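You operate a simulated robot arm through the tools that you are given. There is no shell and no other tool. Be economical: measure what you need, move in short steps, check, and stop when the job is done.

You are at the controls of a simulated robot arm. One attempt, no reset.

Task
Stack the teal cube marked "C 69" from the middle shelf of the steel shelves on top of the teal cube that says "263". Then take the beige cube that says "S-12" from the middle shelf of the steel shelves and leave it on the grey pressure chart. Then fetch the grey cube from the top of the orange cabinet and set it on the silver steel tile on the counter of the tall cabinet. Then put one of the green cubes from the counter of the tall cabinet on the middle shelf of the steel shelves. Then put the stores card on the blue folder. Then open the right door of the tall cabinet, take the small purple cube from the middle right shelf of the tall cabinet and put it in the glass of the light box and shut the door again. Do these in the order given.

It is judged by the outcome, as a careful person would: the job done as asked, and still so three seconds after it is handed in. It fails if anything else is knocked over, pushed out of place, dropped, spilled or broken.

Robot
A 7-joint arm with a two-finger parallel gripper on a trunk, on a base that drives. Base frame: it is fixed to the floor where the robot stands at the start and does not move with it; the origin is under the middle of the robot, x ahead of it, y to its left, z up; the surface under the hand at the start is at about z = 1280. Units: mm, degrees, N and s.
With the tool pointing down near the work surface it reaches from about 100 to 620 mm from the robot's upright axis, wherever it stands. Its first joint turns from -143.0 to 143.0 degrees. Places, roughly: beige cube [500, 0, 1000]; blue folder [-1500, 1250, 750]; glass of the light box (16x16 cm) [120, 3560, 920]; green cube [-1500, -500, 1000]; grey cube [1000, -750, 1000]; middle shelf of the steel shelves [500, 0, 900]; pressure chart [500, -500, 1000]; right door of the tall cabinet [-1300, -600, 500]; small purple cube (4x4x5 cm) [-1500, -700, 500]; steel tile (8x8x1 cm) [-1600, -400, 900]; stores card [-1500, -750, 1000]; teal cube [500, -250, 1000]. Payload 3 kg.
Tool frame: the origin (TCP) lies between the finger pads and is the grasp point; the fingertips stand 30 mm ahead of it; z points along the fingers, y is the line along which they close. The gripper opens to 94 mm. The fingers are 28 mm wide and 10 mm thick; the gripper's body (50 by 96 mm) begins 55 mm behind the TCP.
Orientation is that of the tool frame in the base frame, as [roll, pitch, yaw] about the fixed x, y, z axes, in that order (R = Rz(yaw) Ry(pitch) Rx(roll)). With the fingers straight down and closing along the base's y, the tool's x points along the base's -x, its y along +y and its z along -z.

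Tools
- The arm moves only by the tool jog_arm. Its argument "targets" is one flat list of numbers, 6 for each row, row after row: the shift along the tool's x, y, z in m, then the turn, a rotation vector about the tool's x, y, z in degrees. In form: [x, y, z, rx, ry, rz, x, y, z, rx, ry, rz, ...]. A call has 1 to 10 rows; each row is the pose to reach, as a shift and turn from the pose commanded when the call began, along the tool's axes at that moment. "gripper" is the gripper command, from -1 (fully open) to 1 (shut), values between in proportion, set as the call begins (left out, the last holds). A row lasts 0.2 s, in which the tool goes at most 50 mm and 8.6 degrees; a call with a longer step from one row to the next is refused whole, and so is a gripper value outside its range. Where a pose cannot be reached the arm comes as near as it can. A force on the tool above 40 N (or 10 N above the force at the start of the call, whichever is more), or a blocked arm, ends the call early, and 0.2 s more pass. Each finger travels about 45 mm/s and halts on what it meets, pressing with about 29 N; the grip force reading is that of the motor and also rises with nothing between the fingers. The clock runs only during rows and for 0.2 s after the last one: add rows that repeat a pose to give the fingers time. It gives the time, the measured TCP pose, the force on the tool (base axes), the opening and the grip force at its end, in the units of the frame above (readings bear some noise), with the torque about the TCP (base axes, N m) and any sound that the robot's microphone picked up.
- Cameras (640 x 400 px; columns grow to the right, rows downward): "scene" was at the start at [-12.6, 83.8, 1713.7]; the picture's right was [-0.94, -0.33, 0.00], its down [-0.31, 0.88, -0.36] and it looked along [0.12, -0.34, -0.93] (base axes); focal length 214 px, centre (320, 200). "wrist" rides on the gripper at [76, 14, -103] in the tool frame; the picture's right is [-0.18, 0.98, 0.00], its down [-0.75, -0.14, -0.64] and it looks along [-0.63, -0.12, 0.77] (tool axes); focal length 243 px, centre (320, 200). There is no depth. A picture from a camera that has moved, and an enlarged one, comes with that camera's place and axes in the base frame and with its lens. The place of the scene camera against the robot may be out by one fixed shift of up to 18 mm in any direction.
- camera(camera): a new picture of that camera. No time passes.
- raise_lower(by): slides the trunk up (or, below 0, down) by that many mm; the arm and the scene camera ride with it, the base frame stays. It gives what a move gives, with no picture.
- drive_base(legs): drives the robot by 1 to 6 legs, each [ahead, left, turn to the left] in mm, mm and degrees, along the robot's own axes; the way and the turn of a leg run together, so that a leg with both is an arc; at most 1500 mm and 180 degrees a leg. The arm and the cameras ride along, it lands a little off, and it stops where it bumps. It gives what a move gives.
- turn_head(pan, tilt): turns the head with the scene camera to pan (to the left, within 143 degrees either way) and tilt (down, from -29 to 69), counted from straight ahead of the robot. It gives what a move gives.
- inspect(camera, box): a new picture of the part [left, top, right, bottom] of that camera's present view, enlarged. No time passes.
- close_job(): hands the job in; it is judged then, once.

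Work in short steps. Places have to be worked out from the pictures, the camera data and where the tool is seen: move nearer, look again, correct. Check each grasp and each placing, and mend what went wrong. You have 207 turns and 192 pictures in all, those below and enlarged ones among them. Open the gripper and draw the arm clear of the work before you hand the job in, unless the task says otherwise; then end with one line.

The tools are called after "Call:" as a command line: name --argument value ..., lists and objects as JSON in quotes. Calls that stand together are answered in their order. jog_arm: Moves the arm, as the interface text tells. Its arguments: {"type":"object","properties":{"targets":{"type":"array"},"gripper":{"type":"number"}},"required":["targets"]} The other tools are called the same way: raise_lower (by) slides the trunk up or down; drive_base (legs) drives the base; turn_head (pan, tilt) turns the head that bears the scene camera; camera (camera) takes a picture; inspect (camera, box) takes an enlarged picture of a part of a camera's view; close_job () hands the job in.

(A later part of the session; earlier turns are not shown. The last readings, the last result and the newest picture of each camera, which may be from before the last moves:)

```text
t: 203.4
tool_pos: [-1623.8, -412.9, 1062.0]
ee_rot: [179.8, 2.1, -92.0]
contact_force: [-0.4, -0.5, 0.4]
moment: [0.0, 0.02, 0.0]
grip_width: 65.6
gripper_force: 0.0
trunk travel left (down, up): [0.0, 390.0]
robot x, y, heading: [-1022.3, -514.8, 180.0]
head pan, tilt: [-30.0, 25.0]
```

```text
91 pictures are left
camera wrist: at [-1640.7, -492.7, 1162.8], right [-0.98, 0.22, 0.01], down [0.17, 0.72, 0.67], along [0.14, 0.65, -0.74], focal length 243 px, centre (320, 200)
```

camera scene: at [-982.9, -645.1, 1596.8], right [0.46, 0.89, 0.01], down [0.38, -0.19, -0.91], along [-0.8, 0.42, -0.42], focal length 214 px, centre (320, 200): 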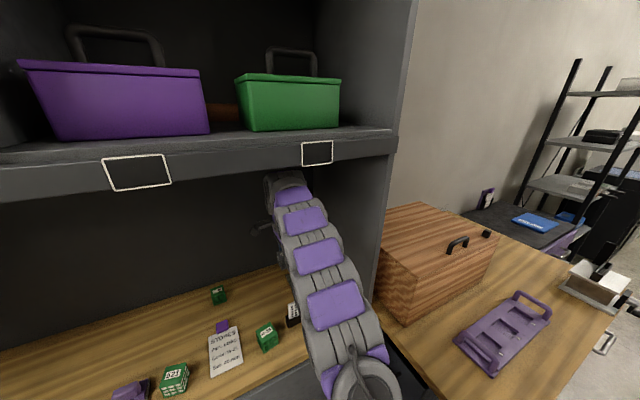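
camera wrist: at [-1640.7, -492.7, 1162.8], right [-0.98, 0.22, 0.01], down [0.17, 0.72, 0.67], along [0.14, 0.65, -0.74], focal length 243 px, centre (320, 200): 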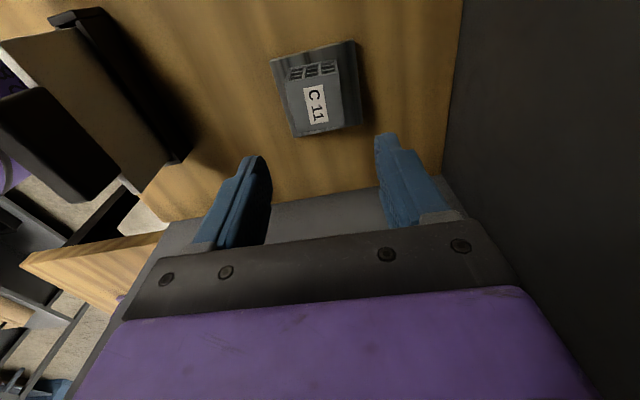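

The grey cube rests on the tile. I raise clear of the gauge and back out 350 mm, then rotate the hand back.

Call:
jog_arm --targets '[0, 0, -0.02, 0, 0, 0, 0, 0, -0.04, 0, 0, 0, 0, 0, -0.04, 0, 0, 0]'

Call:
drive_base --legs '[[-370, 0, 0]]'

Call:
jog_arm --targets '[0, -0.01, 0, 0, 0, -8.5, 0, -0.02, 0, 0, 0, -17, 0, -0.03, 0, 0, 0, -25.5, 0, -0.04, 0, 0, 0, -34, 0, -0.05, 0, 0, 0, -42.5, 0, -0.06, 0, 0, 0, -51, 0, -0.07, 0, 0, 0, -59.5, 0, -0.08, 0, 0, 0, -68, 0, -0.09, 0, 0, 0, -76.5, 0, -0.1, 0, 0, 0, -85]' --gripper -1

Call:
jog_arm --targets '[0, 0, 0, 0, 0, -7, 0, 0, 0, 0, 0, -7]'

Call:
turn_head --pan 0 --tilt 40

Call:
camera --camera "scene"

```text
t: 204.2
tool_pos: [-1624.8, -415.7, 1103.3]
ee_rot: [179.8, 2.0, -92.1]
contact_force: [-0.6, 0.2, -0.4]
moment: [0.02, 0.01, -0.01]
grip_width: 65.8
gripper_force: 0.0
trunk travel left (down, up): [0.0, 390.0]
robot x, y, heading: [-1015.9, -518.1, 180.1]
head pan, tilt: [-30.0, 25.0]
```

```text
t: 206.6
tool_pos: [-1253.0, -418.4, 1103.8]
ee_rot: [179.8, 2.0, -91.6]
contact_force: [-0.3, -0.4, 0.3]
moment: [0.01, -0.02, 0.01]
grip_width: 66.0
gripper_force: 0.1
trunk travel left (down, up): [0.0, 390.0]
robot x, y, heading: [-652.0, -512.6, -179.4]
head pan, tilt: [-30.0, 25.0]
```

```text
t: 208.8
tool_pos: [-1152.0, -422.5, 1104.7]
ee_rot: [-178.0, 0.5, -6.4]
contact_force: [0.9, 0.6, -0.4]
moment: [0.0, 0.02, -0.02]
grip_width: 94.0
gripper_force: 0.0
trunk travel left (down, up): [0.0, 390.0]
robot x, y, heading: [-646.5, -517.6, -179.8]
head pan, tilt: [-30.0, 25.0]
```

```text
t: 209.4
tool_pos: [-1150.7, -419.9, 1103.1]
ee_rot: [-177.9, 0.2, 0.4]
contact_force: [0.4, 0.3, -0.1]
moment: [0.0, -0.02, -0.01]
grip_width: 94.1
gripper_force: 0.0
trunk travel left (down, up): [0.0, 390.0]
robot x, y, heading: [-646.2, -510.6, -179.7]
head pan, tilt: [-30.0, 25.0]
```

```text
t: 210.4
tool_pos: [-1151.4, -421.3, 1102.7]
ee_rot: [-178.0, 0.2, 0.2]
contact_force: [-0.4, 0.5, -0.6]
moment: [-0.04, 0.01, -0.01]
grip_width: 93.9
gripper_force: 0.0
trunk travel left (down, up): [0.0, 390.0]
robot x, y, heading: [-649.7, -508.7, -179.5]
head pan, tilt: [0.0, 40.0]
```

```text
90 pictures are left
camera scene: at [-710.4, -654.9, 1574.7], right [-0.01, 1.0, 0.0], down [0.64, 0.0, -0.77], along [-0.77, 0.0, -0.64], focal length 214 px, centre (320, 200)
```

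scene: 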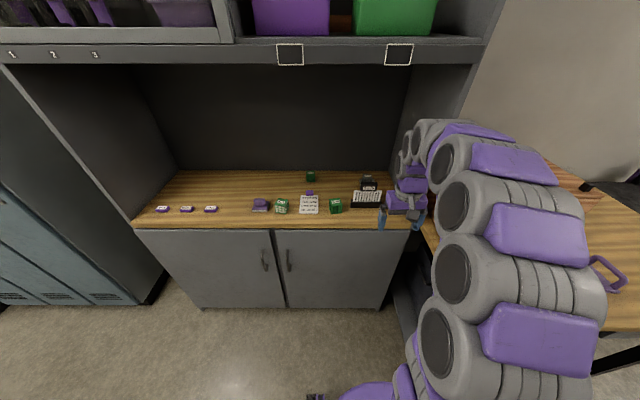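

All counter items undisturbed. I back off 250 and take the forward-tilted, extended pose (p≈38°).

Call:
drive_base --legs '[[-250, 0, 0]]'

Call:
jog_arm --targets '[-0.033, 0, 0.01, 0, -5.2, 0, -0.066, 0, 0.02, 0, -10.4, 0, -0.099, 0, 0.03, 0, -15.6, 0, -0.132, 0, 0.04, 0, -20.8, 0, -0.165, 0, 0.05, 0, -26, 0, -0.198, 0, 0.06, 0, -31.2, 0, -0.231, 0, 0.07, 0, -36.4, 0, -0.264, 0, 0.08, 0, -41.6, 0, -0.297, 0, 0.09, 0, -46.8, 0, -0.33, 0, 0.1, 0, -52, 0]'

Call:
camera --camera "scene"

Call:
camera --camera "wrist"

```text
t: 212.2
tool_pos: [-895.3, -419.7, 1104.1]
ee_rot: [-177.9, 0.2, 0.4]
contact_force: [0.3, -0.2, -0.1]
moment: [0.01, 0.0, 0.01]
grip_width: 94.1
gripper_force: 0.1
trunk travel left (down, up): [0.0, 390.0]
robot x, y, heading: [-394.0, -512.1, -179.9]
head pan, tilt: [0.0, 40.0]
```

```text
t: 214.4
tool_pos: [-1227.5, -416.2, 1006.0]
ee_rot: [-176.5, 52.3, 2.9]
contact_force: [0.7, 0.8, -0.3]
moment: [0.0, -0.01, 0.05]
grip_width: 94.0
gripper_force: 0.0
trunk travel left (down, up): [0.0, 390.0]
robot x, y, heading: [-396.1, -511.0, -180.0]
head pan, tilt: [0.0, 40.0]
```

```text
89 pictures are left
camera scene: at [-457.6, -653.9, 1574.5], right [-0.01, 1.0, 0.0], down [0.65, 0.0, -0.76], along [-0.76, 0.0, -0.65], focal length 214 px, centre (320, 200)
```

scene: 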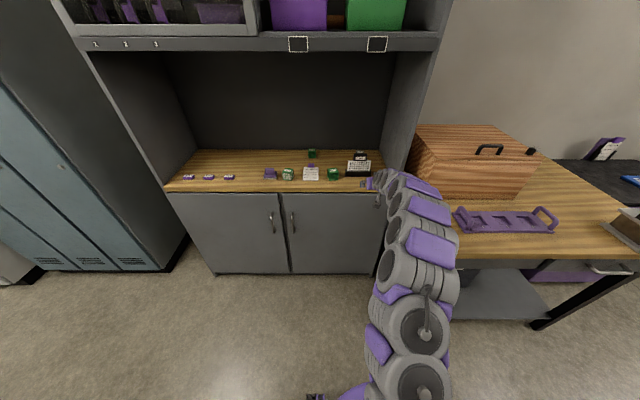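

```text
88 pictures are left
camera wrist: at [-1098.4, -431.1, 1007.5], right [-0.11, -0.99, 0.11], down [0.05, 0.1, 0.99], along [-0.99, 0.11, 0.04], focal length 243 px, centre (320, 200)
```

wrist: 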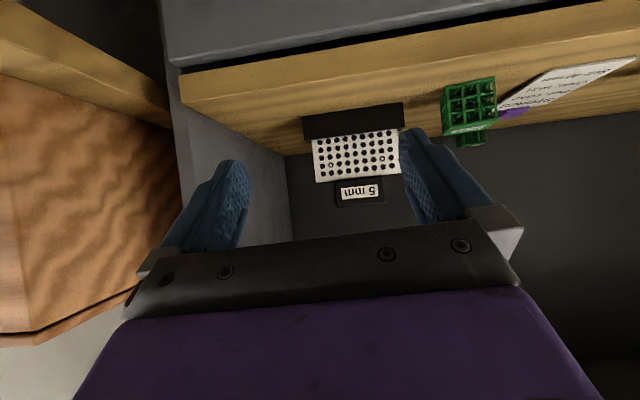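

I drive left 185 to line up with R-35, straightening the slight tool roll.

Call:
drive_base --legs '[[0, 187, 0]]'

Call:
jog_arm --targets '[0, 0, 0, 0, 0, 2.7, 0.0246, 0, 0.0192, 0, 0, 2.7, 0.0493, 0, 0.0385, 0, 0, 2.7, 0.0493, 0, 0.0385, 0, 0, 2.7]'

Call:
camera --camera "wrist"

Call:
inspect --camera "scene" --box '[270, 130, 430, 230]'

```text
t: 215.9
tool_pos: [-1225.8, -604.7, 1004.4]
ee_rot: [-176.7, 52.3, 2.9]
contact_force: [0.7, 0.0, 0.1]
moment: [0.01, 0.03, -0.02]
grip_width: 94.1
gripper_force: 0.0
trunk travel left (down, up): [0.0, 390.0]
robot x, y, heading: [-394.5, -697.4, -179.8]
head pan, tilt: [0.0, 40.0]
```

```text
t: 216.9
tool_pos: [-1223.0, -603.7, 945.1]
ee_rot: [179.9, 52.4, -1.3]
contact_force: [0.3, -1.0, -0.5]
moment: [0.02, 0.03, -0.02]
grip_width: 93.8
gripper_force: 0.1
trunk travel left (down, up): [0.0, 390.0]
robot x, y, heading: [-395.5, -701.2, -179.6]
head pan, tilt: [0.0, 40.0]
```

```text
87 pictures are left
camera wrist: at [-1095.3, -620.7, 947.6], right [-0.13, -0.98, 0.15], down [0.05, 0.14, 0.99], along [-0.99, 0.14, 0.03], focal length 243 px, centre (320, 200)
```

wrist: 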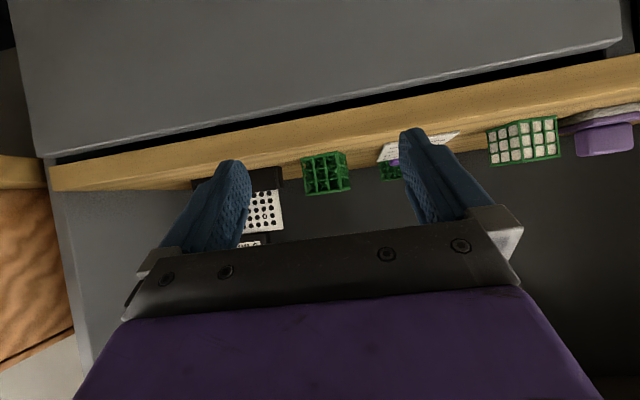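

```text
4.00 times, centred on (350, 180) of scene
camera zoom: at [-455.1, -839.8, 1574.6], right [-0.01, 1.0, 0.0], down [0.65, 0.01, -0.76], along [-0.76, -0.01, -0.65], focal length 858 px, centre (200, 280)
```

zoom: 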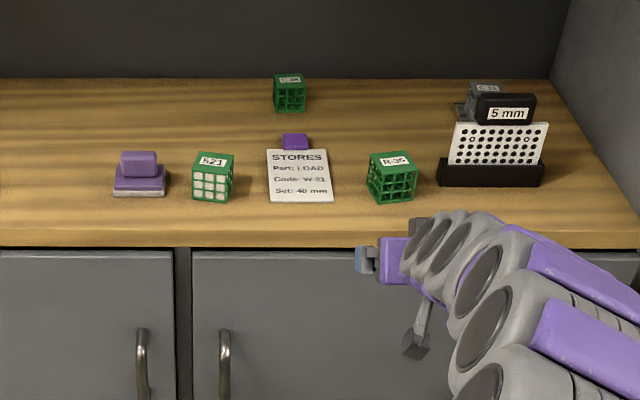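

R-35 centre ≈(−1452,−584). I shift right 19, lower to z≈926, open to 80 mm and advance 140, then check.

Call:
drive_base --legs '[[140, -19, -0.3]]'

Call:
jog_arm --targets '[0.0075, 0, 0.0058, 0, 0, 0, 0.0148, 0, 0.0116, 0, 0, 0, 0.0148, 0, 0.0116, 0, 0, 0]' --gripper -0.7

Call:
camera --camera "wrist"

```text
t: 218.3
tool_pos: [-1362.9, -581.4, 945.2]
ee_rot: [-179.9, 52.3, -1.6]
contact_force: [0.4, -0.8, -0.3]
moment: [-0.02, -0.02, 0.02]
grip_width: 94.1
gripper_force: 0.0
trunk travel left (down, up): [0.0, 390.0]
robot x, y, heading: [-535.7, -682.2, -179.8]
head pan, tilt: [0.0, 40.0]
```

```text
t: 219.1
tool_pos: [-1360.7, -581.1, 929.4]
ee_rot: [-180.0, 52.8, -1.6]
contact_force: [-3.9, 1.7, 16.8]
moment: [0.03, 0.39, -0.68]
grip_width: 79.8
gripper_force: 0.1
trunk travel left (down, up): [0.0, 390.0]
robot x, y, heading: [-532.2, -677.9, -180.1]
head pan, tilt: [0.0, 40.0]
```

```text
85 pictures are left
camera wrist: at [-1231.8, -598.8, 931.2], right [-0.14, -0.98, 0.15], down [0.06, 0.14, 0.99], along [-0.99, 0.15, 0.04], focal length 243 px, centre (320, 200)
```

wrist: 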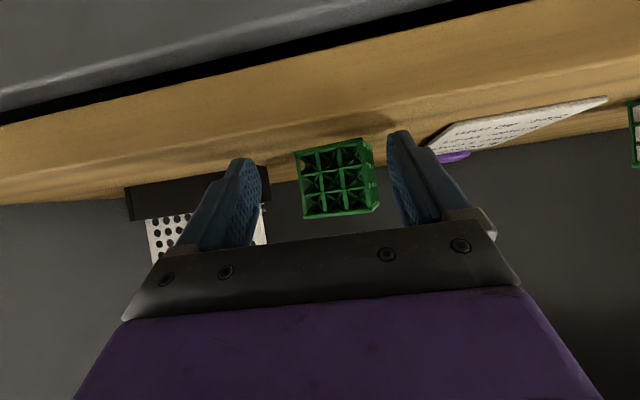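

Fingertips touched the counter (so counter z≈900). I raise 9 mm and measure again.

Call:
jog_arm --targets '[-0.0079, 0, -0.0061, 0, 0, 0, -0.0079, 0, -0.0061, 0, 0, 0]'

Call:
drive_base --legs '[[45, -3, 0]]'

Call:
camera --camera "wrist"

```text
t: 219.7
tool_pos: [-1359.7, -581.1, 936.3]
ee_rot: [179.9, 52.5, -1.6]
contact_force: [0.6, 0.5, 0.2]
moment: [0.01, 0.03, 0.01]
grip_width: 79.8
gripper_force: 0.1
trunk travel left (down, up): [0.0, 390.0]
robot x, y, heading: [-532.9, -679.7, -179.8]
head pan, tilt: [0.0, 40.0]
```

```text
t: 220.6
tool_pos: [-1407.4, -579.9, 936.4]
ee_rot: [-179.9, 52.6, -1.5]
contact_force: [-0.5, -0.7, -0.8]
moment: [0.02, 0.0, 0.05]
grip_width: 79.7
gripper_force: 0.0
trunk travel left (down, up): [0.0, 390.0]
robot x, y, heading: [-577.8, -675.3, -179.7]
head pan, tilt: [0.0, 40.0]
```

```text
84 pictures are left
camera wrist: at [-1277.8, -596.9, 939.1], right [-0.14, -0.98, 0.15], down [0.05, 0.14, 0.99], along [-0.99, 0.14, 0.03], focal length 243 px, centre (320, 200)
```

wrist: 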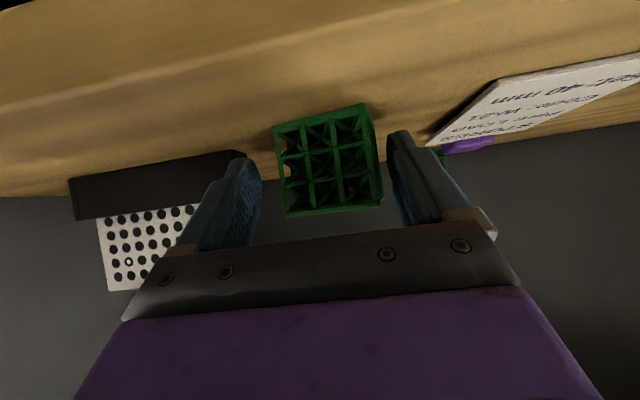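

Gap closing well; cube centre is ~37 mm further. Advance 36 and close.

Call:
drive_base --legs '[[36, 0, 0]]'

Call:
jog_arm --targets '[0, 0, 0, 0, 0, 0, 0, 0, 0, 0, 0, 0, 0, 0, 0, 0, 0, 0, 0, 0, 0, 0, 0, 0, 0, 0, 0, 0, 0, 0]' --gripper 1

Call:
camera --camera "wrist"

```text
t: 221.4
tool_pos: [-1439.6, -578.5, 938.4]
ee_rot: [-180.0, 52.6, -1.6]
contact_force: [-0.2, -0.8, 0.1]
moment: [-0.02, -0.02, 0.01]
grip_width: 80.3
gripper_force: 0.0
trunk travel left (down, up): [0.0, 390.0]
robot x, y, heading: [-611.8, -676.3, -179.8]
head pan, tilt: [0.0, 40.0]
```

```text
t: 222.6
tool_pos: [-1437.3, -577.2, 939.5]
ee_rot: [179.9, 52.9, -1.6]
contact_force: [1.0, 0.1, 0.4]
moment: [0.01, -0.02, 0.02]
grip_width: 53.5
gripper_force: 29.1
trunk travel left (down, up): [0.0, 390.0]
robot x, y, heading: [-615.0, -680.5, -179.8]
head pan, tilt: [0.0, 40.0]
```

```text
83 pictures are left
camera wrist: at [-1309.3, -596.5, 942.0], right [-0.14, -0.98, 0.15], down [0.06, 0.14, 0.99], along [-0.99, 0.14, 0.04], focal length 243 px, centre (320, 200)
```

wrist: 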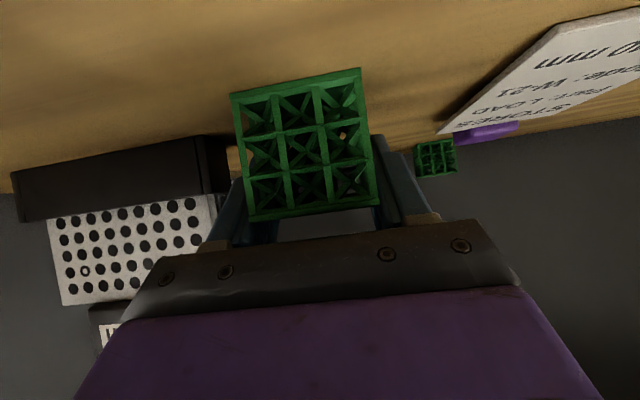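

Gripped R-35 (53.5 mm). I lift 25, back out 200, and retract the arm for turning.

Call:
jog_arm --targets '[-0.02, 0, -0.0152, 0, 0, 0, -0.04, 0, -0.0304, 0, 0, 0, -0.04, 0, -0.0304, 0, 0, 0]'

Call:
drive_base --legs '[[-200, 0, 0]]'

Call:
jog_arm --targets '[0.018, 0, -0.024, 0, 0, 0, 0.036, 0, -0.048, 0, 0, 0, 0.054, 0, -0.072, 0, 0, 0, 0.072, 0, -0.096, 0, 0, 0, 0.09, 0, -0.12, 0, 0, 0, 0.108, 0, -0.144, 0, 0, 0, 0.126, 0, -0.168, 0, 0, 0, 0.144, 0, -0.192, 0, 0, 0, 0.162, 0, -0.216, 0, 0, 0]'

Call:
drive_base --legs '[[0, 0, 90], [0, 0, 90]]'

Call:
camera --camera "wrist"

```text
t: 223.4
tool_pos: [-1435.7, -579.5, 991.2]
ee_rot: [180.0, 52.8, -1.6]
contact_force: [0.0, 0.8, -0.1]
moment: [0.03, 0.03, 0.0]
grip_width: 53.8
gripper_force: 28.9
trunk travel left (down, up): [0.0, 390.0]
robot x, y, heading: [-613.7, -676.5, -180.0]
head pan, tilt: [0.0, 40.0]
```

```text
t: 225.0
tool_pos: [-1236.1, -580.3, 991.0]
ee_rot: [180.0, 52.8, -1.5]
contact_force: [1.0, -0.3, -0.5]
moment: [0.0, 0.0, 0.02]
grip_width: 54.0
gripper_force: 28.9
trunk travel left (down, up): [0.0, 390.0]
robot x, y, heading: [-414.5, -677.7, -179.7]
head pan, tilt: [0.0, 40.0]
```

```text
t: 227.0
tool_pos: [-965.2, -588.2, 995.0]
ee_rot: [180.0, 53.0, -1.4]
contact_force: [-0.2, 0.0, -0.9]
moment: [-0.01, 0.01, 0.0]
grip_width: 53.8
gripper_force: 28.3
trunk travel left (down, up): [0.0, 390.0]
robot x, y, heading: [-412.7, -673.8, -179.8]
head pan, tilt: [0.0, 40.0]
```

```text
t: 235.1
tool_pos: [140.1, -752.4, 994.1]
ee_rot: [180.0, 52.9, 179.6]
contact_force: [0.7, -0.3, -1.3]
moment: [0.0, -0.01, -0.03]
grip_width: 53.7
gripper_force: 29.0
trunk travel left (down, up): [0.0, 390.0]
robot x, y, heading: [-415.5, -674.9, 1.5]
head pan, tilt: [0.0, 40.0]
```

```text
82 pictures are left
camera wrist: at [12.9, -739.2, 996.2], right [0.12, 0.98, 0.15], down [-0.06, -0.14, 0.99], along [0.99, -0.12, 0.04], focal length 243 px, centre (320, 200)
```

wrist: 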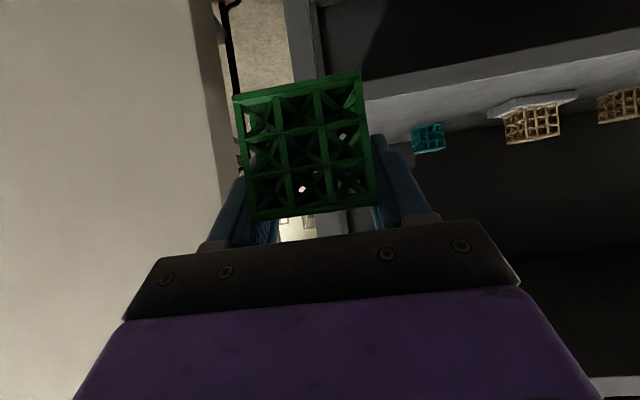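

I square up, back 130, and drive left ~846 to the free middle-shelf area, then re-extend.

Call:
drive_base --legs '[[-130, 0, -1.5], [0, 846, 0]]'

Call:
jog_arm --targets '[-0.018, 0, 0.024, 0, 0, 0, -0.036, 0, 0.048, 0, 0, 0, -0.054, 0, 0.072, 0, 0, 0, -0.072, 0, 0.096, 0, 0, 0, -0.09, 0, 0.12, 0, 0, 0, -0.108, 0, 0.144, 0, 0, 0, -0.126, 0, 0.168, 0, 0, 0, -0.144, 0, 0.192, 0, 0, 0, -0.162, 0, 0.216, 0, 0, 0]'

Call:
camera --camera "wrist"

Call:
camera --camera "scene"

```text
t: 240.5
tool_pos: [11.9, 66.2, 994.5]
ee_rot: [179.8, 53.0, 177.9]
contact_force: [0.1, -0.3, -0.7]
moment: [0.01, -0.01, 0.0]
grip_width: 53.7
gripper_force: 28.4
trunk travel left (down, up): [0.0, 390.0]
robot x, y, heading: [-539.7, 163.2, -0.6]
head pan, tilt: [0.0, 40.0]
```

```text
t: 242.5
tool_pos: [282.9, 58.3, 993.6]
ee_rot: [-179.9, 53.0, 177.9]
contact_force: [0.3, 0.3, 0.8]
moment: [-0.02, -0.02, -0.01]
grip_width: 53.6
gripper_force: 29.7
trunk travel left (down, up): [0.0, 390.0]
robot x, y, heading: [-538.5, 166.8, -0.5]
head pan, tilt: [0.0, 40.0]
```

```text
81 pictures are left
camera wrist: at [156.7, 76.5, 995.5], right [0.15, 0.98, 0.15], down [-0.06, -0.14, 0.99], along [0.99, -0.16, 0.04], focal length 243 px, centre (320, 200)
```

wrist: 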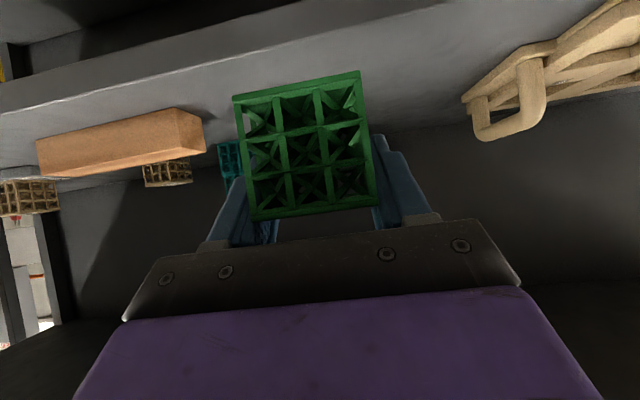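

```text
80 pictures are left
camera scene: at [-478.4, 301.7, 1574.4], right [-0.01, -1.0, 0.0], down [-0.65, 0.01, -0.76], along [0.76, -0.01, -0.65], focal length 214 px, centre (320, 200)
```

scene: 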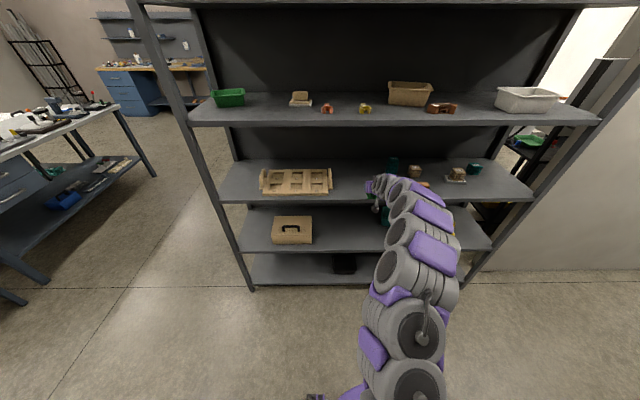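

I drive ahead 185 and left 30 into the free space, then lower.

Call:
drive_base --legs '[[185, 30, 0.5]]'

Call:
jog_arm --targets '[0.013, 0, 0.01, 0, 0, 0, 0.026, 0, 0.02, 0, 0, 0, 0.039, 0, 0.03, 0, 0, 0, 0.039, 0, 0.03, 0, 0, 0]'

Call:
camera --camera "wrist"

```text
t: 244.0
tool_pos: [470.1, 93.9, 993.1]
ee_rot: [180.0, 53.0, 178.3]
contact_force: [-0.3, -0.2, -0.7]
moment: [-0.01, 0.0, -0.03]
grip_width: 53.9
gripper_force: 29.3
trunk travel left (down, up): [0.0, 390.0]
robot x, y, heading: [-351.6, 192.7, -0.1]
head pan, tilt: [0.0, 40.0]
```

```text
t: 245.0
tool_pos: [466.6, 92.4, 945.5]
ee_rot: [180.0, 53.1, 178.4]
contact_force: [0.2, -0.4, -0.5]
moment: [0.03, 0.0, 0.02]
grip_width: 53.6
gripper_force: 29.0
trunk travel left (down, up): [0.0, 390.0]
robot x, y, heading: [-353.4, 192.4, 0.0]
head pan, tilt: [0.0, 40.0]
```

```text
79 pictures are left
camera wrist: at [340.5, 110.7, 946.8], right [0.14, 0.98, 0.15], down [-0.07, -0.14, 0.99], along [0.99, -0.15, 0.04], focal length 243 px, centre (320, 200)
```

wrist: 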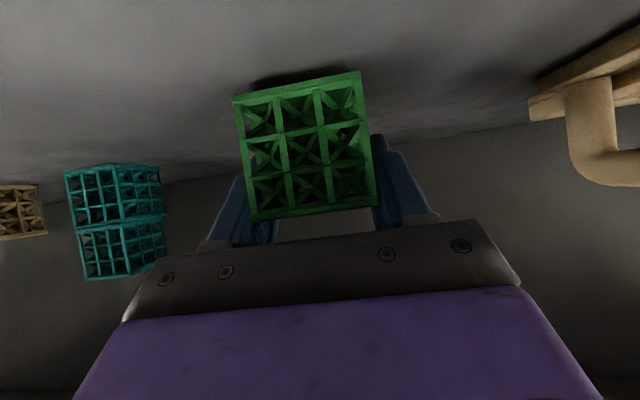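

Nearly on the shelf. I creep down to contact.

Call:
jog_arm --targets '[0.002, 0, 0.0015, 0, 0, 0, 0.004, 0, 0.003, 0, 0, 0, 0.006, 0, 0.0045, 0, 0, 0, 0.008, 0, 0.006, 0, 0, 0, 0.008, 0, 0.006, 0, 0, 0]'

```text
t: 246.2
tool_pos: [468.2, 93.7, 939.9]
ee_rot: [-180.0, 53.5, 178.4]
contact_force: [7.0, -1.1, 20.2]
moment: [0.06, 0.51, -0.02]
grip_width: 53.8
gripper_force: 29.6
trunk travel left (down, up): [0.0, 390.0]
robot x, y, heading: [-356.4, 195.7, -0.1]
head pan, tilt: [0.0, 40.0]
```

Contact. Ease up 2 mm, open, and back out.

Call:
jog_arm --targets '[-0.003, 0, -0.0022, 0, 0, 0, -0.003, 0, -0.0022, 0, 0, 0]'

Call:
jog_arm --targets '[0, 0, 0, 0, 0, 0, 0, 0, 0, 0, 0, 0, 0, 0, 0, 0, 0, 0, 0, 0, 0, 0, 0, 0, 0, 0, 0, 0, 0, 0]' --gripper -1

Call:
drive_base --legs '[[-230, 0, 0]]'

Call:
camera --camera "wrist"

Call:
camera --camera "scene"

```text
t: 246.8
tool_pos: [467.2, 93.6, 941.3]
ee_rot: [180.0, 53.0, 178.4]
contact_force: [3.3, -2.7, 13.7]
moment: [-0.06, 0.38, 0.01]
grip_width: 53.8
gripper_force: 28.7
trunk travel left (down, up): [0.0, 390.0]
robot x, y, heading: [-354.0, 194.4, -0.4]
head pan, tilt: [0.0, 40.0]
```

```text
t: 248.0
tool_pos: [467.5, 93.0, 939.4]
ee_rot: [180.0, 53.2, 178.4]
contact_force: [0.6, 0.3, 0.2]
moment: [0.02, 0.0, 0.02]
grip_width: 94.0
gripper_force: 0.0
trunk travel left (down, up): [0.0, 390.0]
robot x, y, heading: [-352.8, 192.5, -0.2]
head pan, tilt: [0.0, 40.0]
```

```text
t: 249.8
tool_pos: [237.4, 94.6, 940.6]
ee_rot: [180.0, 53.1, 178.5]
contact_force: [0.2, 0.1, 0.3]
moment: [0.0, 0.01, 0.02]
grip_width: 94.0
gripper_force: 0.1
trunk travel left (down, up): [0.0, 390.0]
robot x, y, heading: [-585.8, 191.8, 0.0]
head pan, tilt: [0.0, 40.0]
```

```text
78 pictures are left
camera wrist: at [110.4, 112.2, 941.0], right [0.14, 0.98, 0.15], down [-0.07, -0.14, 0.99], along [0.99, -0.14, 0.04], focal length 243 px, centre (320, 200)
```

wrist: 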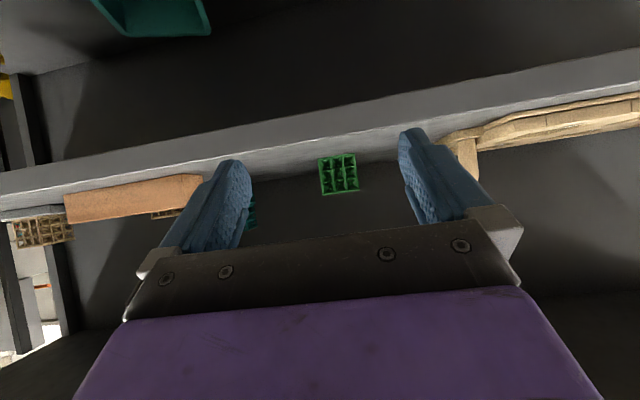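

```text
77 pictures are left
camera scene: at [-526.4, 330.7, 1574.6], right [0.0, -1.0, 0.0], down [-0.64, 0.0, -0.76], along [0.76, 0.0, -0.64], focal length 214 px, centre (320, 200)
```

scene: 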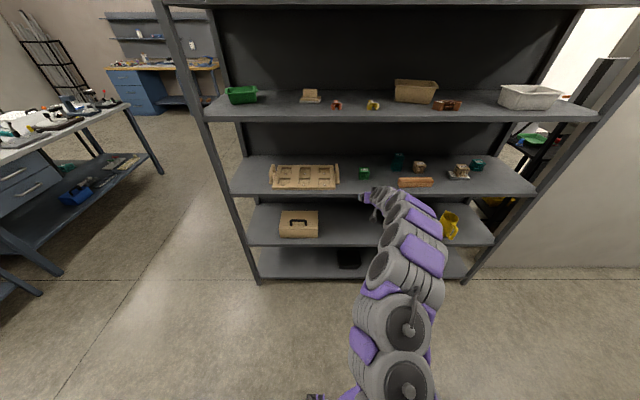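

R-35 stands on the middle shelf; nothing disturbed. Next the stores card: fold to tool-down, go to (−586,−700), and turn to the tall cabinet.

Call:
jog_arm --targets '[0.008, 0, -0.041, 0, 5.3, 0, 0.016, 0, -0.082, 0, 10.6, 0, 0.025, 0, -0.122, 0, 15.9, 0, 0.033, 0, -0.163, 0, 21.2, 0, 0.041, 0, -0.204, 0, 26.5, 0, 0.049, 0, -0.245, 0, 31.8, 0, 0.057, 0, -0.286, 0, 37.1, 0, 0.066, 0, -0.326, 0, 42.4, 0, 0.074, 0, -0.367, 0, 47.7, 0, 0.082, 0, -0.408, 0, 53, 0]'

Call:
drive_base --legs '[[0, -890, 0], [0, 0, 90], [0, 0, 90]]'

Call:
turn_head --pan 0 --tilt 45

Call:
camera --camera "scene"

```text
t: 251.9
tool_pos: [-141.1, 105.4, 1120.7]
ee_rot: [-179.9, 0.1, 178.5]
contact_force: [0.0, -0.1, -0.4]
moment: [-0.01, -0.05, -0.01]
grip_width: 93.9
gripper_force: 0.1
trunk travel left (down, up): [0.0, 390.0]
robot x, y, heading: [-584.0, 195.1, -0.1]
head pan, tilt: [0.0, 40.0]
```

```text
t: 264.3
tool_pos: [-1025.6, -620.8, 1119.9]
ee_rot: [-180.0, 0.2, -0.7]
contact_force: [-0.5, 0.9, 0.4]
moment: [0.02, 0.03, 0.03]
grip_width: 93.9
gripper_force: 0.0
trunk travel left (down, up): [0.0, 390.0]
robot x, y, heading: [-578.6, -700.2, -179.6]
head pan, tilt: [0.0, 40.0]
```

```text
t: 265.0
tool_pos: [-1023.8, -621.7, 1120.2]
ee_rot: [180.0, 0.3, -0.8]
contact_force: [0.3, -0.7, -0.2]
moment: [-0.02, 0.01, 0.01]
grip_width: 93.8
gripper_force: 0.0
trunk travel left (down, up): [0.0, 390.0]
robot x, y, heading: [-578.9, -701.1, -179.2]
head pan, tilt: [0.0, 45.0]
```

```text
76 pictures are left
camera scene: at [-635.7, -844.7, 1567.4], right [-0.01, 1.0, 0.0], down [0.71, 0.01, -0.71], along [-0.71, -0.01, -0.71], focal length 214 px, centre (320, 200)
```

scene: 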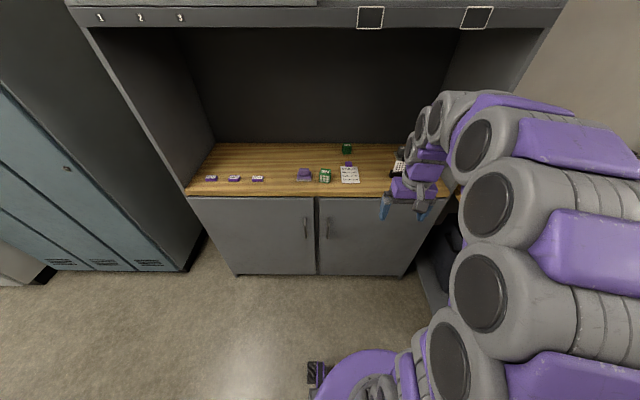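

Call:
inspect --camera "scene" --box '[310, 135, 390, 185]'

Call:
inspect --camera "wrist" --box '[160, 0, 640, 300]'

```text
8.00 times, centred on (350, 160) of scene
camera zoom: at [-635.7, -844.7, 1567.4], right [-0.01, 1.0, 0.0], down [0.71, 0.01, -0.71], along [-0.71, -0.01, -0.71], focal length 1716 px, centre (80, 520)
```

zoom: 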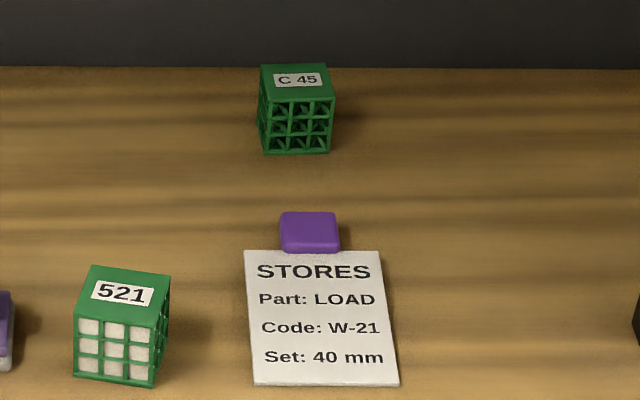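

```text
1.33 times, centred on (400, 150) of wrist
camera zoom: at [-947.4, -637.4, 1222.8], right [-0.2, -0.98, 0.0], down [-0.75, 0.15, 0.65], along [-0.63, 0.13, -0.76], focal length 324 px, centre (213, 267)
```

zoom: 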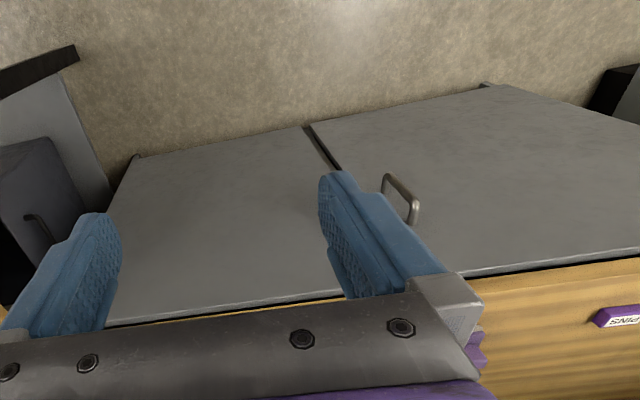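

Card lies flat, knob centre ≈(−1540,−713), card extends toward me. I drive left 90, ahead 280, extend 110 and look with the wrist camera.

Call:
drive_base --legs '[[280, 90, -0.6]]'

Call:
jog_arm --targets '[-0.037, 0, 0, 0, 0, 0, -0.074, 0, 0.02, 0, 0, 0, -0.11, 0, 0.04, 0, 0, 0, -0.11, 0, 0.04, 0, 0, 0]'

Call:
camera --camera "wrist"

```text
t: 267.0
tool_pos: [-1307.4, -705.8, 1119.5]
ee_rot: [179.8, 0.2, -1.1]
contact_force: [0.3, -0.1, -0.4]
moment: [-0.03, 0.0, -0.02]
grip_width: 93.7
gripper_force: 0.1
trunk travel left (down, up): [0.0, 390.0]
robot x, y, heading: [-864.9, -790.1, -179.5]
head pan, tilt: [0.0, 45.0]
```

```text
t: 268.0
tool_pos: [-1417.1, -707.4, 1081.4]
ee_rot: [-180.0, 0.3, -1.2]
contact_force: [1.0, 0.2, 0.1]
moment: [-0.01, 0.03, 0.01]
grip_width: 94.1
gripper_force: 0.0
trunk travel left (down, up): [0.0, 390.0]
robot x, y, heading: [-861.5, -795.0, -179.4]
head pan, tilt: [0.0, 45.0]
```

```text
73 pictures are left
camera wrist: at [-1339.9, -723.2, 1183.8], right [-0.2, -0.98, 0.0], down [-0.75, 0.16, 0.65], along [-0.63, 0.13, -0.76], focal length 243 px, centre (320, 200)
```

wrist: 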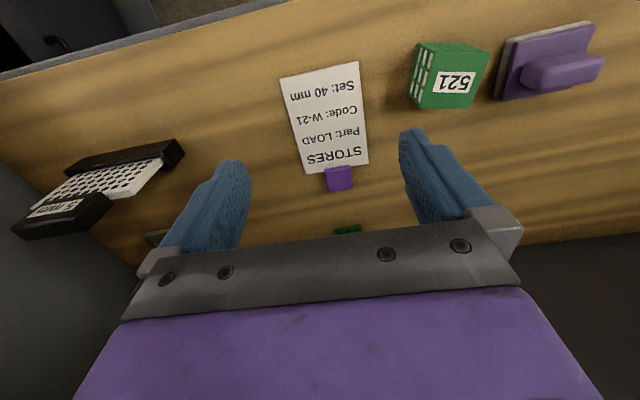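

Knob at ≈(−1533,−711), card square. I drive ahead 116, then lower.

Call:
drive_base --legs '[[116, 3, 0]]'

Call:
jog_arm --targets '[0, 0, 0.035, 0, 0, 0, 0, 0, 0.07, 0, 0, 0, 0, 0, 0.1, 0, 0, 0, 0, 0, 0.1, 0, 0, 0]' --gripper -0.4

Call:
camera --camera "wrist"

```text
t: 269.2
tool_pos: [-1533.0, -707.2, 1080.8]
ee_rot: [180.0, 0.2, -1.4]
contact_force: [-0.1, -0.9, -0.4]
moment: [0.01, 0.0, 0.03]
grip_width: 94.0
gripper_force: 0.1
trunk travel left (down, up): [0.0, 390.0]
robot x, y, heading: [-980.4, -796.6, -179.9]
head pan, tilt: [0.0, 45.0]
```

```text
t: 270.2
tool_pos: [-1532.3, -707.3, 980.3]
ee_rot: [180.0, 0.4, -1.4]
contact_force: [-0.4, 0.5, 0.8]
moment: [0.02, 0.02, 0.0]
grip_width: 65.9
gripper_force: 0.1
trunk travel left (down, up): [0.0, 390.0]
robot x, y, heading: [-977.0, -793.5, -179.9]
head pan, tilt: [0.0, 45.0]
```

```text
72 pictures are left
camera wrist: at [-1455.6, -724.2, 1083.4], right [-0.21, -0.98, 0.0], down [-0.75, 0.16, 0.65], along [-0.63, 0.13, -0.76], focal length 243 px, centre (320, 200)
```

wrist: 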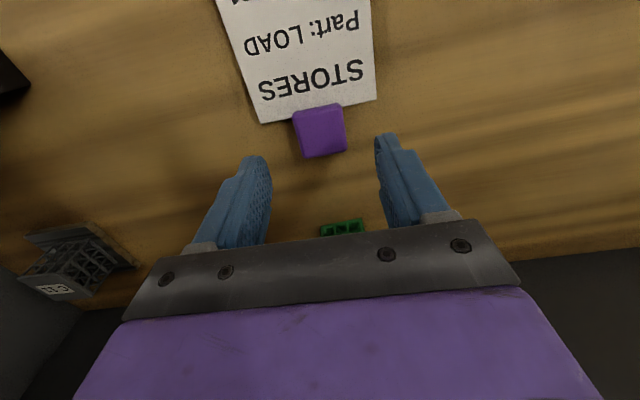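

Lined up. I shift 5 mm back (away from card body), lower 46 mm, and close on the knob.

Call:
jog_arm --targets '[-0.003, 0.002, 0.023, 0, 0, 0, -0.006, 0.003, 0.046, 0, 0, 0, -0.006, 0.003, 0.046, 0, 0, 0]'

Call:
camera --camera "wrist"

```text
t: 271.0
tool_pos: [-1539.8, -711.0, 936.6]
ee_rot: [180.0, 0.2, -1.5]
contact_force: [-0.9, -0.5, 1.1]
moment: [-0.01, 0.02, 0.01]
grip_width: 65.9
gripper_force: 0.0
trunk travel left (down, up): [0.0, 390.0]
robot x, y, heading: [-977.7, -794.0, -179.8]
head pan, tilt: [0.0, 45.0]
```

```text
71 pictures are left
camera wrist: at [-1462.2, -726.9, 1038.5], right [-0.21, -0.98, 0.0], down [-0.75, 0.16, 0.65], along [-0.63, 0.13, -0.76], focal length 243 px, centre (320, 200)
```

wrist: 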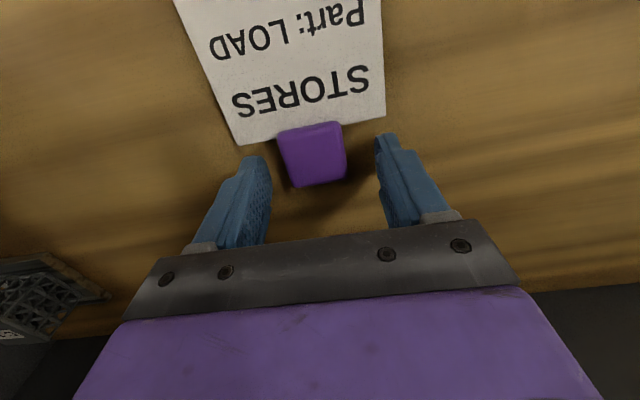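

Knob is between the fingers. Lower 3 mm and close.

Call:
jog_arm --targets '[0, -0.002, 0.003, 0, 0, 0, 0, -0.002, 0.003, 0, 0, 0]'

Call:
jog_arm --targets '[0, 0, 0, 0, 0, 0, 0, 0, 0, 0, 0, 0, 0, 0, 0, 0, 0, 0, 0, 0, 0, 0, 0, 0]' --gripper 1

Call:
jog_arm --targets '[0, 0, -0.025, 0, 0, 0, 0, 0, -0.05, 0, 0, 0, 0, 0, -0.05, 0, 0, 0]'

Call:
camera --camera "wrist"

```text
t: 271.6
tool_pos: [-1539.4, -709.0, 932.4]
ee_rot: [180.0, 0.3, -1.4]
contact_force: [-1.0, 0.6, -0.1]
moment: [-0.01, 0.01, 0.0]
grip_width: 65.5
gripper_force: 0.2
trunk travel left (down, up): [0.0, 390.0]
robot x, y, heading: [-978.5, -796.4, -180.0]
head pan, tilt: [0.0, 45.0]
```

```text
t: 272.6
tool_pos: [-1539.9, -708.6, 933.0]
ee_rot: [180.0, 0.4, -1.5]
contact_force: [0.0, 0.4, 0.8]
moment: [0.04, 0.03, 0.01]
grip_width: 34.8
gripper_force: 28.1
trunk travel left (down, up): [0.0, 390.0]
robot x, y, heading: [-979.7, -795.6, -179.9]
head pan, tilt: [0.0, 45.0]
```

```text
t: 273.4
tool_pos: [-1538.8, -710.4, 983.5]
ee_rot: [180.0, 0.4, -1.4]
contact_force: [-0.2, -0.4, -0.3]
moment: [0.01, 0.06, -0.02]
grip_width: 34.4
gripper_force: 29.0
trunk travel left (down, up): [0.0, 390.0]
robot x, y, heading: [-979.2, -797.0, -179.9]
head pan, tilt: [0.0, 45.0]
```

```text
70 pictures are left
camera wrist: at [-1461.7, -726.8, 1086.7], right [-0.21, -0.98, 0.0], down [-0.75, 0.16, 0.65], along [-0.63, 0.13, -0.76], focal length 243 px, centre (320, 200)
```

wrist: 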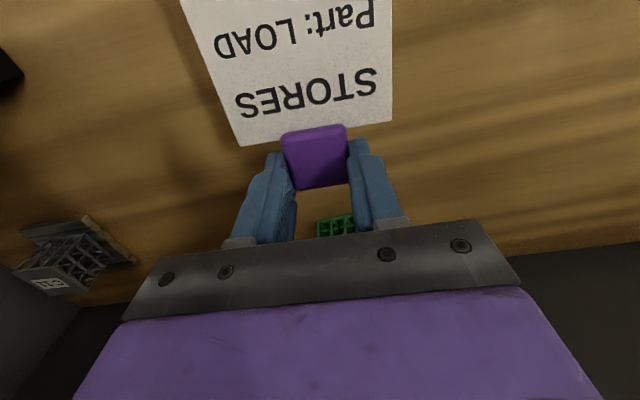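

Card is held level (34 mm on the knob). I raise to z≈1045, back out 620 mm and sidestep right 2020 toward the blue folder.

Call:
jog_arm --targets '[0, 0, -0.03, 0, 0, 0, 0, 0, -0.06, 0, 0, 0, 0, 0, -0.06, 0, 0, 0]'

Call:
drive_base --legs '[[-620, 0, 0]]'

Call:
drive_base --legs '[[0, -1500, 0], [0, -520, 0]]'

Call:
camera --camera "scene"

Call:
camera --camera "wrist"

```text
t: 274.2
tool_pos: [-1540.2, -709.5, 1040.9]
ee_rot: [180.0, 0.3, -1.4]
contact_force: [0.1, -0.3, 0.0]
moment: [0.02, 0.03, 0.01]
grip_width: 34.7
gripper_force: 29.6
trunk travel left (down, up): [0.0, 390.0]
robot x, y, heading: [-980.1, -793.1, -180.0]
head pan, tilt: [0.0, 45.0]
```

```text
t: 277.7
tool_pos: [-913.5, -708.6, 1041.8]
ee_rot: [180.0, 0.4, -1.3]
contact_force: [0.6, 0.5, -0.7]
moment: [0.02, -0.01, 0.03]
grip_width: 34.8
gripper_force: 29.2
trunk travel left (down, up): [0.0, 390.0]
robot x, y, heading: [-352.6, -793.9, -179.8]
head pan, tilt: [0.0, 45.0]
```

```text
t: 287.7
tool_pos: [-899.8, 1300.6, 1042.2]
ee_rot: [-179.9, 0.5, -2.3]
contact_force: [0.8, -0.1, -0.4]
moment: [0.01, -0.01, -0.02]
grip_width: 34.6
gripper_force: 28.9
trunk travel left (down, up): [0.0, 390.0]
robot x, y, heading: [-346.5, 1205.3, 179.2]
head pan, tilt: [0.0, 45.0]
```

```text
69 pictures are left
camera scene: at [-402.7, 1062.6, 1567.2], right [0.01, 1.0, 0.0], down [0.71, -0.01, -0.71], along [-0.71, 0.01, -0.71], focal length 214 px, centre (320, 200)
```

scene: 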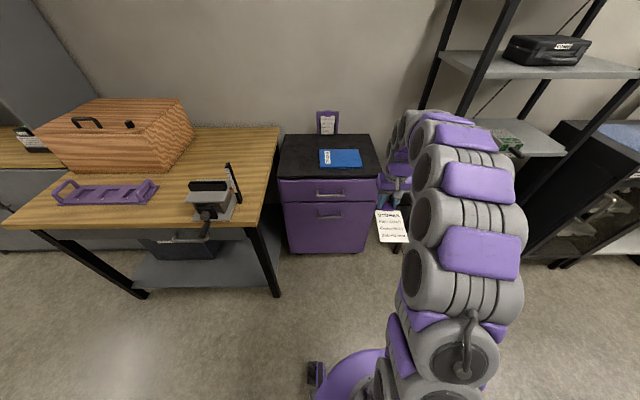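

```text
68 pictures are left
camera wrist: at [-823.4, 1281.7, 1144.8], right [-0.22, -0.97, 0.0], down [-0.74, 0.17, 0.65], along [-0.63, 0.14, -0.76], focal length 243 px, centre (320, 200)
```

wrist: 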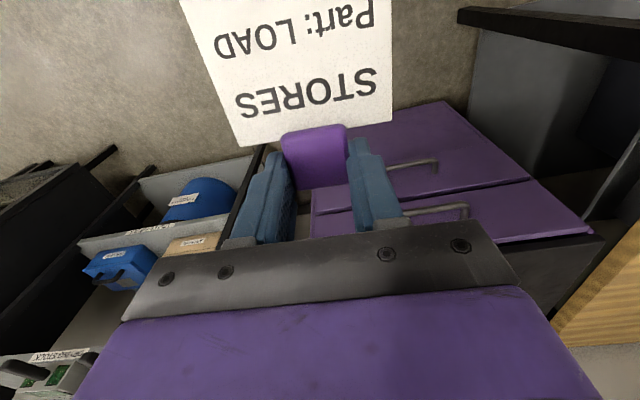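

I enlarge the folder area.

Call:
inspect --camera "scene" --box '[270, 105, 430, 205]'

```text
4.00 times, centred on (350, 155) of scene
camera zoom: at [-402.7, 1062.6, 1567.2], right [0.01, 1.0, 0.0], down [0.71, -0.01, -0.71], along [-0.71, 0.01, -0.71], focal length 858 px, centre (200, 380)
```

zoom: 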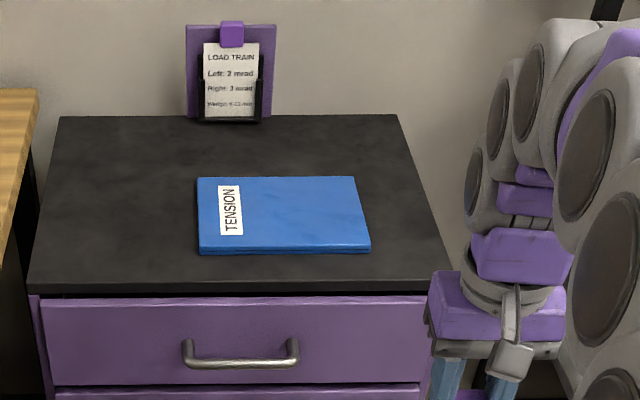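

Folder centre ≈(−1420,1187), z≈870, about 225×170 mm. I centre the arm laterally, then drive ahead 400 and re-measure.

Call:
jog_arm --targets '[-0.01, 0.024, 0, 0, 0, 0, -0.02, 0.048, 0, 0, 0, 0, -0.03, 0.072, 0, 0, 0, 0, -0.04, 0.095, 0, 0, 0, 0, -0.04, 0.095, 0, 0, 0, 0]'

Call:
drive_base --legs '[[380, 15, 0.8]]'

Call:
camera --camera "wrist"

Call:
camera --camera "scene"

```text
t: 288.9
tool_pos: [-942.6, 1206.5, 1043.1]
ee_rot: [-179.9, 0.5, -2.4]
contact_force: [-0.1, -0.4, -0.6]
moment: [-0.03, -0.02, -0.04]
grip_width: 34.7
gripper_force: 29.0
trunk travel left (down, up): [0.0, 390.0]
robot x, y, heading: [-343.3, 1206.8, 179.1]
head pan, tilt: [0.0, 45.0]
```

```text
t: 291.3
tool_pos: [-1318.3, 1181.7, 1043.4]
ee_rot: [-180.0, 0.6, -1.2]
contact_force: [0.3, -0.2, -0.8]
moment: [0.0, 0.04, 0.02]
grip_width: 34.7
gripper_force: 29.1
trunk travel left (down, up): [0.0, 390.0]
robot x, y, heading: [-717.9, 1191.2, -179.6]
head pan, tilt: [0.0, 45.0]
```

```text
66 pictures are left
camera wrist: at [-1240.1, 1165.3, 1145.6], right [-0.21, -0.98, 0.0], down [-0.74, 0.16, 0.65], along [-0.63, 0.13, -0.76], focal length 243 px, centre (320, 200)
```

wrist: 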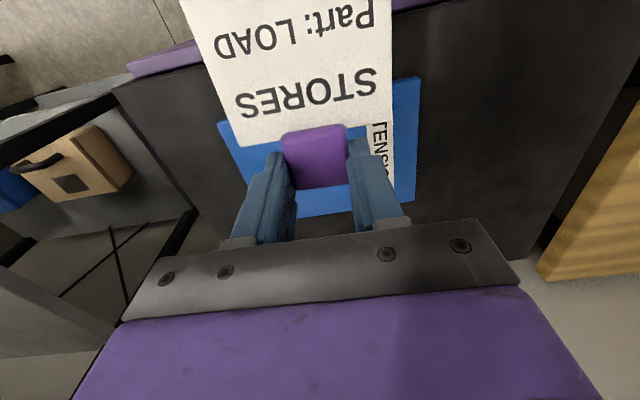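

```text
65 pictures are left
camera scene: at [-775.4, 1049.4, 1567.2], right [0.0, 1.0, 0.0], down [0.71, 0.0, -0.7], along [-0.7, 0.0, -0.71], focal length 214 px, centre (320, 200)
```

scene: 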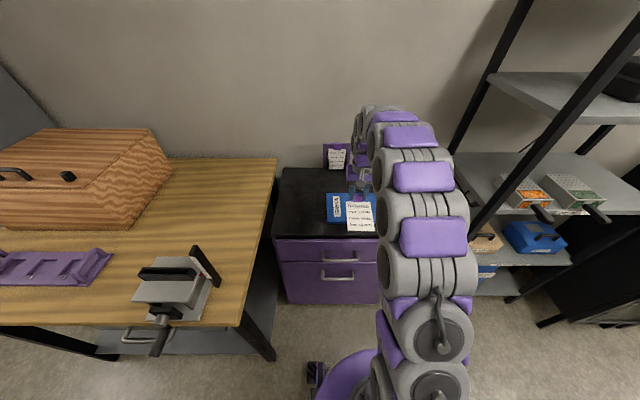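

Folder spans x −1325…−1497, y 1076…1301. I drive ahead 155, right 7, so the card centres on it.

Call:
drive_base --legs '[[155, -7, -0.3]]'

Call:
jog_arm --targets '[0, 0, 0.035, 0, 0, 0, 0, 0, 0.07, 0, 0, 0, 0, 0, 0.105, 0, 0, 0, 0, 0, 0.105, 0, 0, 0]'

Call:
camera --camera "wrist"

Call:
inspect --camera "scene" --box '[270, 105, 430, 205]'

```text
t: 292.7
tool_pos: [-1470.8, 1192.5, 1043.4]
ee_rot: [-180.0, 0.5, -1.7]
contact_force: [-0.7, -0.2, -0.1]
moment: [-0.02, 0.01, -0.01]
grip_width: 34.4
gripper_force: 28.7
trunk travel left (down, up): [0.0, 390.0]
robot x, y, heading: [-874.2, 1194.9, 179.9]
head pan, tilt: [0.0, 45.0]
```

```text
t: 293.7
tool_pos: [-1468.4, 1192.5, 941.4]
ee_rot: [180.0, 0.6, -1.8]
contact_force: [0.4, 0.0, 0.6]
moment: [0.01, 0.04, -0.02]
grip_width: 34.7
gripper_force: 28.7
trunk travel left (down, up): [0.0, 390.0]
robot x, y, heading: [-874.3, 1198.3, 180.0]
head pan, tilt: [0.0, 45.0]
```

```text
64 pictures are left
camera wrist: at [-1390.8, 1175.9, 1042.7], right [-0.21, -0.98, 0.0], down [-0.74, 0.16, 0.65], along [-0.64, 0.14, -0.76], focal length 243 px, centre (320, 200)
```

wrist: 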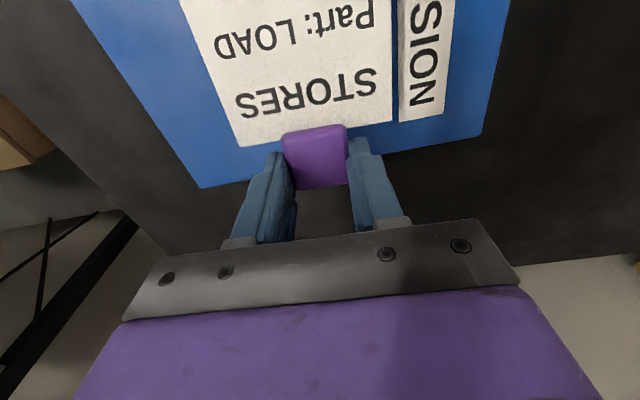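

```text
4.00 times, centred on (350, 155) of scene
camera zoom: at [-930.3, 1056.3, 1567.3], right [0.0, 1.0, 0.0], down [0.71, 0.0, -0.71], along [-0.71, 0.0, -0.71], focal length 858 px, centre (200, 380)
```

zoom: 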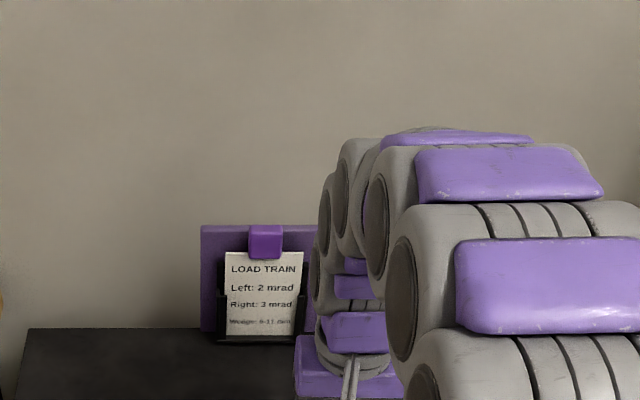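

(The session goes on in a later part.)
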